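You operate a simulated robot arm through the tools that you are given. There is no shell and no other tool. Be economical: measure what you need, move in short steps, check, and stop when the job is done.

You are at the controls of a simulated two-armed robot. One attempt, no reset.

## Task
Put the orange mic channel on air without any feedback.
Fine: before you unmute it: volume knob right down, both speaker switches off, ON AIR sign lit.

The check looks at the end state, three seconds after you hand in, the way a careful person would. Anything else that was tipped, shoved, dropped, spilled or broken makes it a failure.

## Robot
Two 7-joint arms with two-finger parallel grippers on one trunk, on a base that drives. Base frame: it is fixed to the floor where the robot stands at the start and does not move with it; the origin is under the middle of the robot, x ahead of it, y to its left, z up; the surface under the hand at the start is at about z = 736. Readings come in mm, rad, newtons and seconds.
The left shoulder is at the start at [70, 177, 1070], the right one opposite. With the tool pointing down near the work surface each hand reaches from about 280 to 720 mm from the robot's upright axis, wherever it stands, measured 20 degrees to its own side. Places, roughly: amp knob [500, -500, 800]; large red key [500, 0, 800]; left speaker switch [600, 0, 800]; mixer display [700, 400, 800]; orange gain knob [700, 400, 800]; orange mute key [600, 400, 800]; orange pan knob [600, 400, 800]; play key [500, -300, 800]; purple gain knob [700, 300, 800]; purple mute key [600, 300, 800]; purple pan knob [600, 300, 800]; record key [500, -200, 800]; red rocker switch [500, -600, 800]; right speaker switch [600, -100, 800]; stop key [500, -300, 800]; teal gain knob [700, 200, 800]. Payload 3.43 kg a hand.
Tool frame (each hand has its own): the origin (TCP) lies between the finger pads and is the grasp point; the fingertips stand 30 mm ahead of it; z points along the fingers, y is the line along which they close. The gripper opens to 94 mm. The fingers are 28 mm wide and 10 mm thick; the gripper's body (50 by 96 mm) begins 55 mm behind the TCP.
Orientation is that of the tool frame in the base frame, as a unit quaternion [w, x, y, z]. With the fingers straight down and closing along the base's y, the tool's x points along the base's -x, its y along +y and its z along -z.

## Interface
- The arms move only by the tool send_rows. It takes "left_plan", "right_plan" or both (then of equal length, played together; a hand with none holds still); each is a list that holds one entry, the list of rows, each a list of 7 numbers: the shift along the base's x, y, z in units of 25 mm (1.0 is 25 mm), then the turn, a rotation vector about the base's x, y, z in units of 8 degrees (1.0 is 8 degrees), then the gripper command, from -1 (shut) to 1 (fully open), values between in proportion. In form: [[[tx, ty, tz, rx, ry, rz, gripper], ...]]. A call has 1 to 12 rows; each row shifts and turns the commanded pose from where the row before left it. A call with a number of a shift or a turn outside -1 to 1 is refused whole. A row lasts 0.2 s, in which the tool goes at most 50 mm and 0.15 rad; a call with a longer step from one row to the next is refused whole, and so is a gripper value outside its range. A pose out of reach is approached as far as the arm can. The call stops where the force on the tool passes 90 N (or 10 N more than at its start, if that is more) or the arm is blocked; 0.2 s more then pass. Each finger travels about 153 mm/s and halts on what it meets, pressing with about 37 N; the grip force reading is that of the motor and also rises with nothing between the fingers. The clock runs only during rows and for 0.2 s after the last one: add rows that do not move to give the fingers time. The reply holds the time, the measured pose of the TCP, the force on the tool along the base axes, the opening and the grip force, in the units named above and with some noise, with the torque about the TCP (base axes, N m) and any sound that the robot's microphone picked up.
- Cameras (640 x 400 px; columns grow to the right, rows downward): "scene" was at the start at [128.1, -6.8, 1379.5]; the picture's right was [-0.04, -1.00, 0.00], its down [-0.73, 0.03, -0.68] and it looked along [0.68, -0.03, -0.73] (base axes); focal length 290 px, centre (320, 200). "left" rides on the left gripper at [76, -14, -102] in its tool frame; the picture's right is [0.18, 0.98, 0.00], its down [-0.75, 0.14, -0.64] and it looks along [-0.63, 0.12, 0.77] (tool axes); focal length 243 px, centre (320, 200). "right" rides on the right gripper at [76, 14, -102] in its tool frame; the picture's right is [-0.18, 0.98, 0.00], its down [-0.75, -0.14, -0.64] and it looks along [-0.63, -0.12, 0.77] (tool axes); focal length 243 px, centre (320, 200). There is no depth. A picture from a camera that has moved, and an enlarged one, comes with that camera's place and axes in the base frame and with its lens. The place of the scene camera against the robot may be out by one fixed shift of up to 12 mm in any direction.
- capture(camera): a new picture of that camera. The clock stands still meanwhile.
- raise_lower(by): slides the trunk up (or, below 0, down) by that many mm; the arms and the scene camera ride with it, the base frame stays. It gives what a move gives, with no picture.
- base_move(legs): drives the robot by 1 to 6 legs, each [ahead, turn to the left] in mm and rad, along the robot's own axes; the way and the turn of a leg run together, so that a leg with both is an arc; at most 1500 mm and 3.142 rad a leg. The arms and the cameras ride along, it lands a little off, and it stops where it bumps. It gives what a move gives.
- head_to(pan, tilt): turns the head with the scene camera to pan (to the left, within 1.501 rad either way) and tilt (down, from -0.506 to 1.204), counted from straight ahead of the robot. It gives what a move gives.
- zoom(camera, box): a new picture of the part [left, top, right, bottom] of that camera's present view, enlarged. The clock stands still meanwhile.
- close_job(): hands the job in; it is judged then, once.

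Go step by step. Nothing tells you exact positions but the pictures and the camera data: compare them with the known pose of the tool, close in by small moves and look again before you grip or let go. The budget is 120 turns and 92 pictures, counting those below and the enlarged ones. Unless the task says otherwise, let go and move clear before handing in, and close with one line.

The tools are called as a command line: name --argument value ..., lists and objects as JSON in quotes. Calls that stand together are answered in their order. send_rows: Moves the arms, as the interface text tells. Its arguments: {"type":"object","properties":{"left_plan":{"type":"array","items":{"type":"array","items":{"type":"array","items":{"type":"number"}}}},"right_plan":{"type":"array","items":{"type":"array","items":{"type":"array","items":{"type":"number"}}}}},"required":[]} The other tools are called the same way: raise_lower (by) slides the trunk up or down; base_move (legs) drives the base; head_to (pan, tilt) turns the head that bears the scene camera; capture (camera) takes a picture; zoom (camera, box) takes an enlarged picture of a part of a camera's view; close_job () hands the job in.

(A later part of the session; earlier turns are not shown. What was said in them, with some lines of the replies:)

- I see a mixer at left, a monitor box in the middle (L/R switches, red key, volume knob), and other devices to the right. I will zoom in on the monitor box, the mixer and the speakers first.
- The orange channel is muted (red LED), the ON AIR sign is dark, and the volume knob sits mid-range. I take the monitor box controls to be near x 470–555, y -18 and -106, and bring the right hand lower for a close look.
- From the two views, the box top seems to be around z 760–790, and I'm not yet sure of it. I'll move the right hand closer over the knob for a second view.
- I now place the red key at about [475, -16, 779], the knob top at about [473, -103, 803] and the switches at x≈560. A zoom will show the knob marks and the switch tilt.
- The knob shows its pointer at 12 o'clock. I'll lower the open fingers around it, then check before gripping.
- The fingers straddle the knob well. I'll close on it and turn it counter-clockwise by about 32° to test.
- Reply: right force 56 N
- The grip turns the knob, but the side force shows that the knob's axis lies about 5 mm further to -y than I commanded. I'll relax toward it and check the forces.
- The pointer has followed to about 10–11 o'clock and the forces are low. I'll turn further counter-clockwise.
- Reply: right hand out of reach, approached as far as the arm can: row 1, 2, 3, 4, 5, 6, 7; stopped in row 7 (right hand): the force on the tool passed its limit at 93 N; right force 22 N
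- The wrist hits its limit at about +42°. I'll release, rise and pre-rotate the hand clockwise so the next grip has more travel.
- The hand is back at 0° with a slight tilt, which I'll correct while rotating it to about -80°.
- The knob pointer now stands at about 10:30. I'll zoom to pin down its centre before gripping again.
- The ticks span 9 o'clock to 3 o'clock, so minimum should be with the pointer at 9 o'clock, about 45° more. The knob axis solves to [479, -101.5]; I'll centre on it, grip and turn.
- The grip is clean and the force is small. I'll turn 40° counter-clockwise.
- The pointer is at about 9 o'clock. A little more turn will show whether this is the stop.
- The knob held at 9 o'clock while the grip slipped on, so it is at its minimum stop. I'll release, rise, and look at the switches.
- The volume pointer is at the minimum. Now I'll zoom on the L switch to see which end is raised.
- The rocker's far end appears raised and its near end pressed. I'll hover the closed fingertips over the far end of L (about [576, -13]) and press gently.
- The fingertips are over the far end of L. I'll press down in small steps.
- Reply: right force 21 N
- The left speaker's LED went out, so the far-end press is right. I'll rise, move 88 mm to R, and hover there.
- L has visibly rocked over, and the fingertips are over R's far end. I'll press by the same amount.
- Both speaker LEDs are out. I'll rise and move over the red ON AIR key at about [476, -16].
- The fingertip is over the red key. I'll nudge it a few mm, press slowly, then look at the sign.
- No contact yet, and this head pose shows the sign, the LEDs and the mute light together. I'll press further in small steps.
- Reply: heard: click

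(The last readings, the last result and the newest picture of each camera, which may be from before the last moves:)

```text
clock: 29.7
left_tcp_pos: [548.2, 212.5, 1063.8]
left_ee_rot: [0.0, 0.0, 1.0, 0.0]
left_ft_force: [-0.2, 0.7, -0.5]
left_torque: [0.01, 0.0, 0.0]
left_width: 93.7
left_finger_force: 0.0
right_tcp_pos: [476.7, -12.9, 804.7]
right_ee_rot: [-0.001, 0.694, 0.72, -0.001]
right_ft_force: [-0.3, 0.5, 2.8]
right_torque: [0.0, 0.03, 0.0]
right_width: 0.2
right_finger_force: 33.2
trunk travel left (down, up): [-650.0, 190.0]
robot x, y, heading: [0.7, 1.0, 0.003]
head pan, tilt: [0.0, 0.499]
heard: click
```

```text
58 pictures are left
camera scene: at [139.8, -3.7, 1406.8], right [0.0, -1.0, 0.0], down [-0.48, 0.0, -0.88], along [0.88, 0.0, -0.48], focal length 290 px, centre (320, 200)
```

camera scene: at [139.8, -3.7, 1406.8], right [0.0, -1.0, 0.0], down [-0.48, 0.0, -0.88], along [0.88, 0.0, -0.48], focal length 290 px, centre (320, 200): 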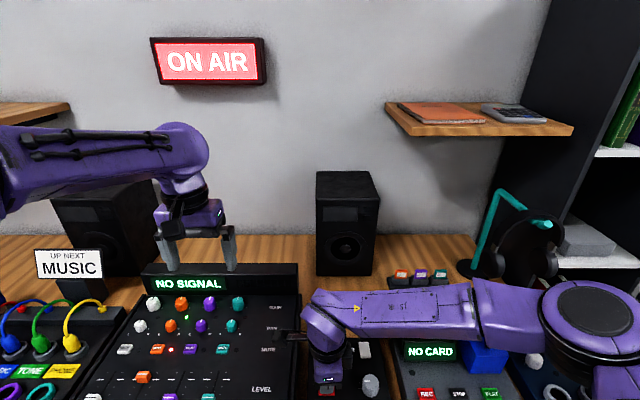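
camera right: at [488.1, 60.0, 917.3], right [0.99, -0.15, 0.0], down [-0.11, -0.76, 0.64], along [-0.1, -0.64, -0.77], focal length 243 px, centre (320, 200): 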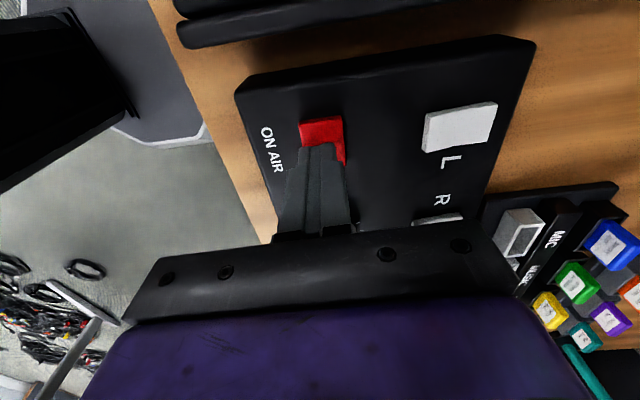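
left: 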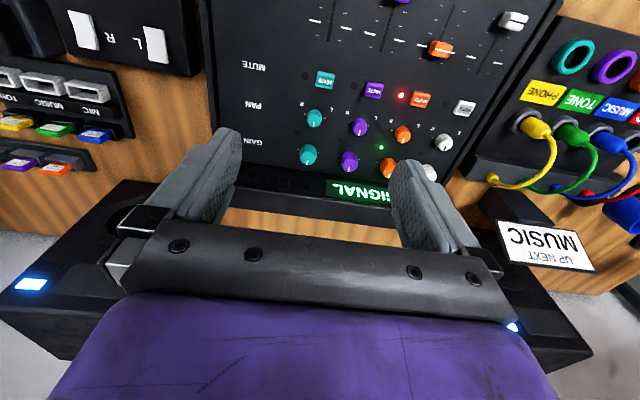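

The ON AIR sign is lit and the speakers are off. I'll rise straight off the key, tuck the right hand back clear, and bring the left hand (closed) toward the orange mute key at about [560, 370].

send_rows --right_plan '[[[0, 0, 0.8, 0, 0, 0, -1], [0, 0, 1, 0, 0, 0, -1], [0, -0.3, 1, 0, 0, 0, -1], [0, -0.6, 1, 0, 0, 0, -1], [0, -0.8, 1, 0, 0, 0, -1], [0, -0.8, 0.5, 0, 0, 0, -1], [0, -0.8, 0, 0, 0, 0, -1], [0, 0, 0, 0, 0, 0, -1]]]' --left_plan '[[[0, 0, 0, 0, 0, 0, -1], [-0.4, 0.8, 0, 0, 0, 0, -1], [-0.4, 0.9, -0.6, 0, 0, 0, -1], [0, 0.9, -1, 0, 0, 0, -1], [0, 1, -1, 0, 0, 0, -1], [0, 1, -1, 0, 0, 0, -1], [0, 0.8, -1, 0, 0, 0, -1], [0, 0, 0, 0, 0, 0, -1]]]'

capture --camera "left"

capture --camera "scene"

```text
clock: 31.5
left_tcp_pos: [529.8, 346.9, 947.8]
left_ee_rot: [0.001, 0.0, 1.0, 0.0]
left_ft_force: [-0.3, -0.4, 0.5]
left_torque: [0.0, -0.02, 0.01]
left_width: 0.0
left_finger_force: 32.5
right_tcp_pos: [476.0, -96.9, 935.3]
right_ee_rot: [-0.001, 0.694, 0.72, 0.0]
right_ft_force: [-0.2, -0.5, 0.4]
right_torque: [-0.01, 0.03, 0.03]
right_width: 0.0
right_finger_force: 32.7
trunk travel left (down, up): [-650.0, 190.0]
robot x, y, heading: [-0.1, 4.4, -0.0]
head pan, tilt: [0.0, 0.499]
```

```text
57 pictures are left
camera left: at [452.0, 332.6, 1049.9], right [-0.18, 0.98, 0.0], down [0.75, 0.14, 0.64], along [0.63, 0.12, -0.77], focal length 243 px, centre (320, 200)
```

left: 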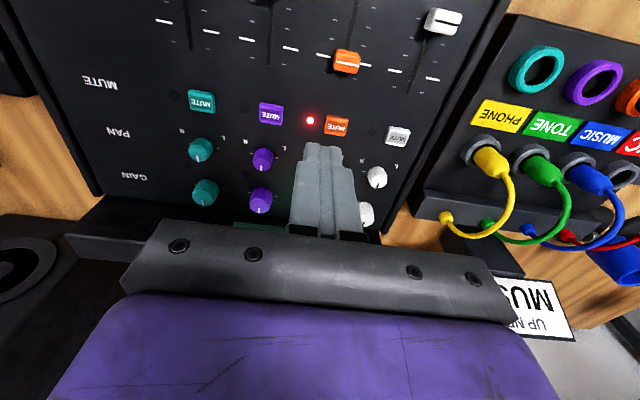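

```text
56 pictures are left
camera scene: at [139.7, -3.9, 1406.8], right [0.0, -1.0, 0.0], down [-0.48, 0.0, -0.88], along [0.88, 0.0, -0.48], focal length 290 px, centre (320, 200)
```

scene: 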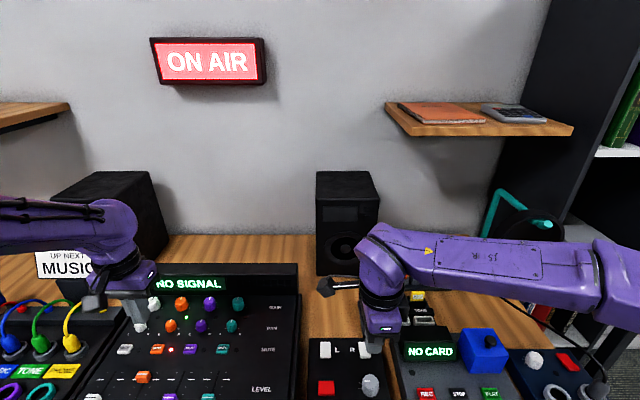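

The sign stays lit. The orange mute key solves to about [560, 373, 782]; I'll hover the left fingertips above it and look again.

send_rows --left_plan '[[[0.6, 0.5, -0.5, 0, 0, 0, -1], [0.6, 0.54, -0.8, 0, 0, 0, -1], [0, 0, -1, 0, 0, 0, -1], [0, 0, -1, 0, 0, 0, -1], [0, 0, -1, 0, 0, 0, -1], [0, 0, -0.6, 0, 0, 0, -1], [0, 0, 0, 0, 0, 0, -1]]]'

capture --camera "left"

zoom --camera "scene" --box '[80, 260, 400, 400]'

```text
clock: 33.1
left_tcp_pos: [558.5, 373.4, 826.3]
left_ee_rot: [0.0, -0.001, 1.0, -0.001]
left_ft_force: [0.1, -0.2, 0.1]
left_torque: [0.0, -0.01, 0.01]
left_width: 0.3
left_finger_force: 32.5
right_tcp_pos: [475.6, -96.2, 934.7]
right_ee_rot: [-0.001, 0.693, 0.721, 0.0]
right_ft_force: [0.0, -0.1, 0.0]
right_torque: [0.01, -0.04, -0.03]
right_width: 0.0
right_finger_force: 32.4
trunk travel left (down, up): [-650.0, 190.0]
robot x, y, heading: [1.4, -0.9, -0.004]
head pan, tilt: [0.0, 0.499]
```

```text
55 pictures are left
camera left: at [481.6, 358.8, 928.1], right [-0.18, 0.98, 0.0], down [0.75, 0.14, 0.64], along [0.63, 0.12, -0.77], focal length 243 px, centre (320, 200)
```

left: 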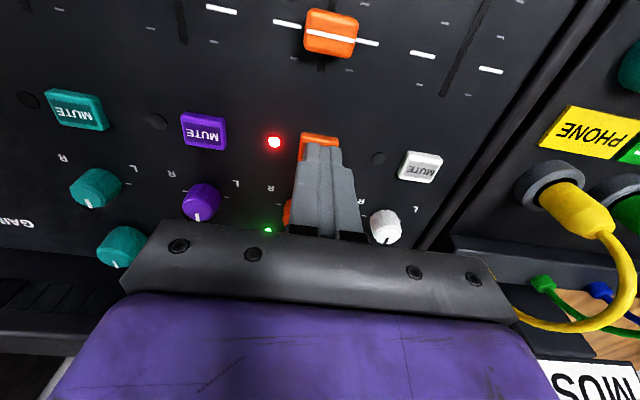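

```text
2.00 times, centred on (240, 330) of scene
camera zoom: at [139.9, -3.9, 1406.8], right [0.0, -1.0, 0.0], down [-0.48, 0.0, -0.88], along [0.88, 0.0, -0.48], focal length 579 px, centre (480, -60)
```

zoom: 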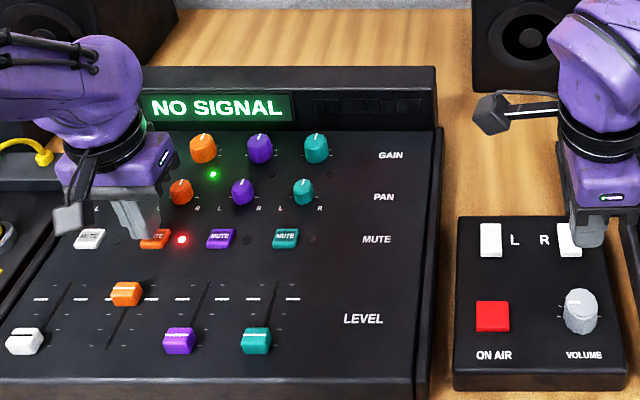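

The fingertips are centred over the orange mute key with about 14 mm to go. I'll lower in small steps.

send_rows --left_plan '[[[0.05, 0, -0.2, 0, 0, 0, -1], [0, 0, -0.15, 0, 0, 0, -1], [0, 0, -0.1, 0, 0, 0, -1], [0, 0, 0, 0, 0, 0, -1]]]'

```text
clock: 34.1
left_tcp_pos: [559.4, 373.3, 815.9]
left_ee_rot: [0.0, -0.001, 1.0, -0.001]
left_ft_force: [0.3, 0.3, -0.6]
left_torque: [-0.02, 0.02, -0.01]
left_width: 0.0
left_finger_force: 32.4
right_tcp_pos: [476.0, -97.9, 935.3]
right_ee_rot: [-0.002, 0.694, 0.72, 0.0]
right_ft_force: [-0.6, -0.6, 0.4]
right_torque: [0.01, -0.03, 0.01]
right_width: 0.2
right_finger_force: 33.2
trunk travel left (down, up): [-650.0, 190.0]
robot x, y, heading: [3.1, -1.2, -0.002]
head pan, tilt: [0.0, 0.499]
```

send_rows --left_plan '[[[0, 0, -0.08, 0, 0, 0, -1], [0, 0, -0.08, 0, 0, 0, -1], [0, 0, 0, 0, 0, 0, -1]]]'

```text
clock: 34.9
left_tcp_pos: [559.4, 373.1, 811.0]
left_ee_rot: [0.0, 0.0, 1.0, 0.0]
left_ft_force: [-0.2, 0.7, 1.6]
left_torque: [0.06, 0.02, -0.01]
left_width: 0.0
left_finger_force: 32.6
right_tcp_pos: [475.7, -96.5, 936.1]
right_ee_rot: [0.0, 0.694, 0.72, -0.001]
right_ft_force: [-0.4, -1.1, -0.5]
right_torque: [-0.02, 0.0, 0.03]
right_width: 0.0
right_finger_force: 32.7
trunk travel left (down, up): [-650.0, 190.0]
robot x, y, heading: [2.5, 4.6, -0.006]
head pan, tilt: [0.0, 0.499]
```

Light contact now. I'll press a little more.

send_rows --left_plan '[[[0, 0, -0.06, 0, 0, 0, -1], [0, 0, 0, 0, 0, 0, -1]]]'

zoom --camera "scene" --box '[80, 260, 400, 400]'

```text
clock: 35.5
left_tcp_pos: [558.8, 372.6, 809.7]
left_ee_rot: [0.0, 0.0, 1.0, 0.0]
left_ft_force: [0.8, 0.0, 1.6]
left_torque: [-0.02, -0.04, -0.03]
left_width: 0.1
left_finger_force: 33.8
right_tcp_pos: [475.8, -96.4, 935.4]
right_ee_rot: [0.0, 0.694, 0.72, -0.001]
right_ft_force: [0.1, 0.7, -0.3]
right_torque: [0.02, 0.04, -0.01]
right_width: 0.0
right_finger_force: 32.6
trunk travel left (down, up): [-650.0, 190.0]
robot x, y, heading: [0.3, -1.6, -0.002]
head pan, tilt: [0.0, 0.499]
heard: click
```

```text
2.00 times, centred on (240, 330) of scene
camera zoom: at [139.9, -4.2, 1406.8], right [0.0, -1.0, 0.0], down [-0.48, 0.0, -0.88], along [0.88, 0.0, -0.48], focal length 579 px, centre (480, -60)
```

zoom: 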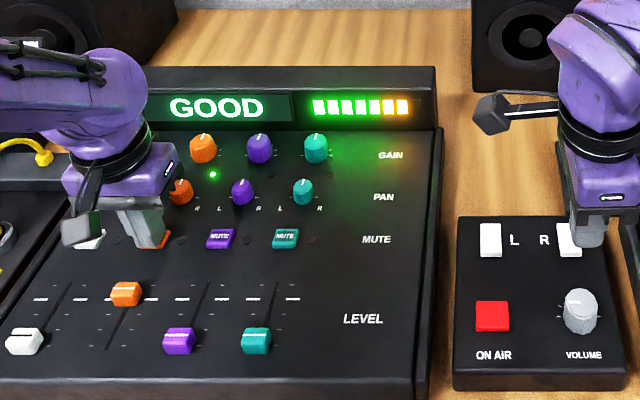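

The click came, the mute LED is out, and the display reads GOOD. I'll raise both hands clear and check everything.

send_rows --left_plan '[[[0, 0, 0.8, 0, 0, 0, -1], [0, 0, 1, 0, 0, 0, -1], [0, 0, 1, 0, 0, 0, -1], [0, 0, 1, 0, 0, 0, -1], [0, 0, 1, 0, 0, 0, -1], [0, 0, 1, 0, 0, 0, -1], [0, 0, 0, 0, 0, 0, -1]]]' --right_plan '[[[0, 0, 0.5, 0, 0, 0, -1], [0, 0, 0.5, 0, 0, 0, -1], [0, 0, 0.5, 0, 0, 0, -1], [0, 0, 0.5, 0, 0, 0, -1], [0, 0, 0.5, 0, 0, 0, -1], [0, 0, 0.5, 0, 0, 0, -1], [0, 0, 0, 0, 0, 0, -1]]]'

capture --camera "scene"

zoom --camera "scene" --box '[80, 260, 400, 400]'

```text
clock: 37.1
left_tcp_pos: [560.0, 372.7, 954.6]
left_ee_rot: [0.0, -0.001, 1.0, 0.0]
left_ft_force: [-0.3, 0.3, -0.2]
left_torque: [0.02, 0.01, -0.04]
left_width: 0.1
left_finger_force: 33.2
right_tcp_pos: [476.8, -95.5, 1011.7]
right_ee_rot: [-0.001, 0.694, 0.72, -0.001]
right_ft_force: [0.3, -0.4, 0.6]
right_torque: [-0.02, 0.05, 0.01]
right_width: 0.0
right_finger_force: 33.0
trunk travel left (down, up): [-650.0, 190.0]
robot x, y, heading: [-0.1, 1.7, -0.0]
head pan, tilt: [0.0, 0.499]
```

```text
52 pictures are left
camera scene: at [140.7, -3.7, 1406.7], right [0.0, -1.0, 0.0], down [-0.48, 0.0, -0.88], along [0.88, 0.0, -0.48], focal length 290 px, centre (320, 200)
```

scene: 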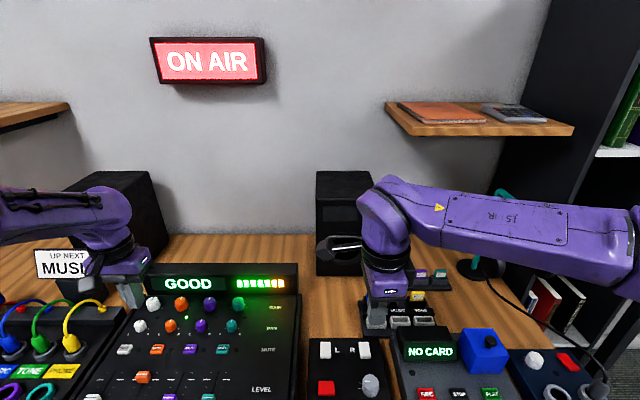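

```text
2.00 times, centred on (240, 330) of scene
camera zoom: at [140.7, -3.7, 1406.7], right [0.0, -1.0, 0.0], down [-0.48, 0.0, -0.88], along [0.88, 0.0, -0.48], focal length 579 px, centre (480, -60)
```

zoom: 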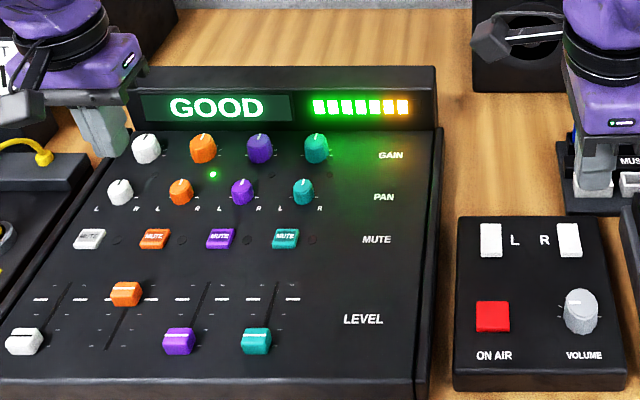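

The sign is lit and the orange channel is unmuted with a GOOD level. One last look at the monitor box before handing in.

zoom --camera "scene" --box '[300, 325, 400, 400]'

zoom --camera "scene" --box '[40, 150, 400, 290]'

```text
5.33 times, centred on (350, 362) of scene
camera zoom: at [140.7, -3.7, 1406.7], right [0.0, -1.0, 0.0], down [-0.48, 0.0, -0.88], along [0.88, 0.0, -0.48], focal length 1545 px, centre (160, -667)
```

zoom: 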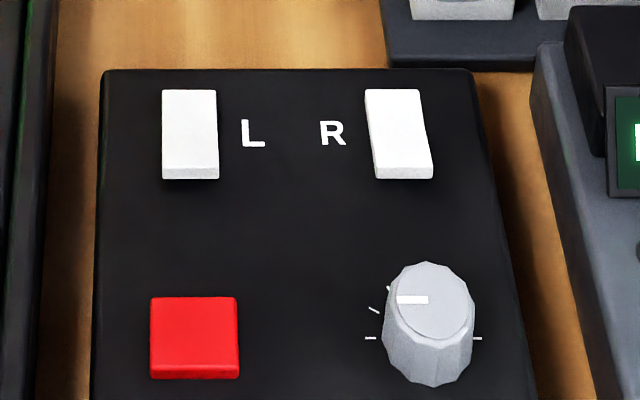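

```text
1.78 times, centred on (220, 220) of scene
camera zoom: at [140.7, -3.7, 1406.7], right [0.0, -1.0, 0.0], down [-0.48, 0.0, -0.88], along [0.88, 0.0, -0.48], focal length 515 px, centre (498, 164)
```

zoom: 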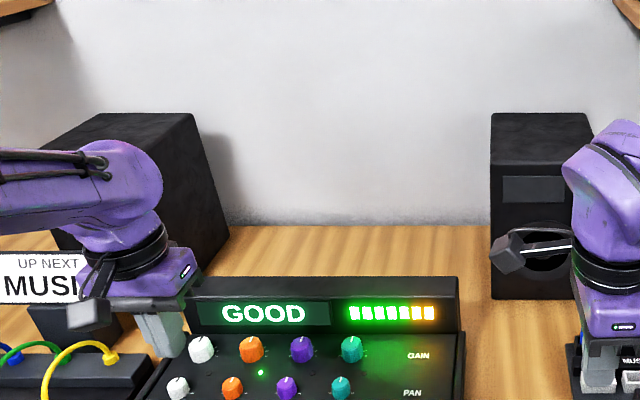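

The volume knob is at minimum, both switches are off, the sign is lit and the hands are clear. I'm handing in now.

close_job

```text
The job is handed in.
```

The orange mic channel is on air with no feedback heard: before I unmuted it, the volume knob was at its minimum stop, both speaker switches were off and the ON AIR sign was lit.
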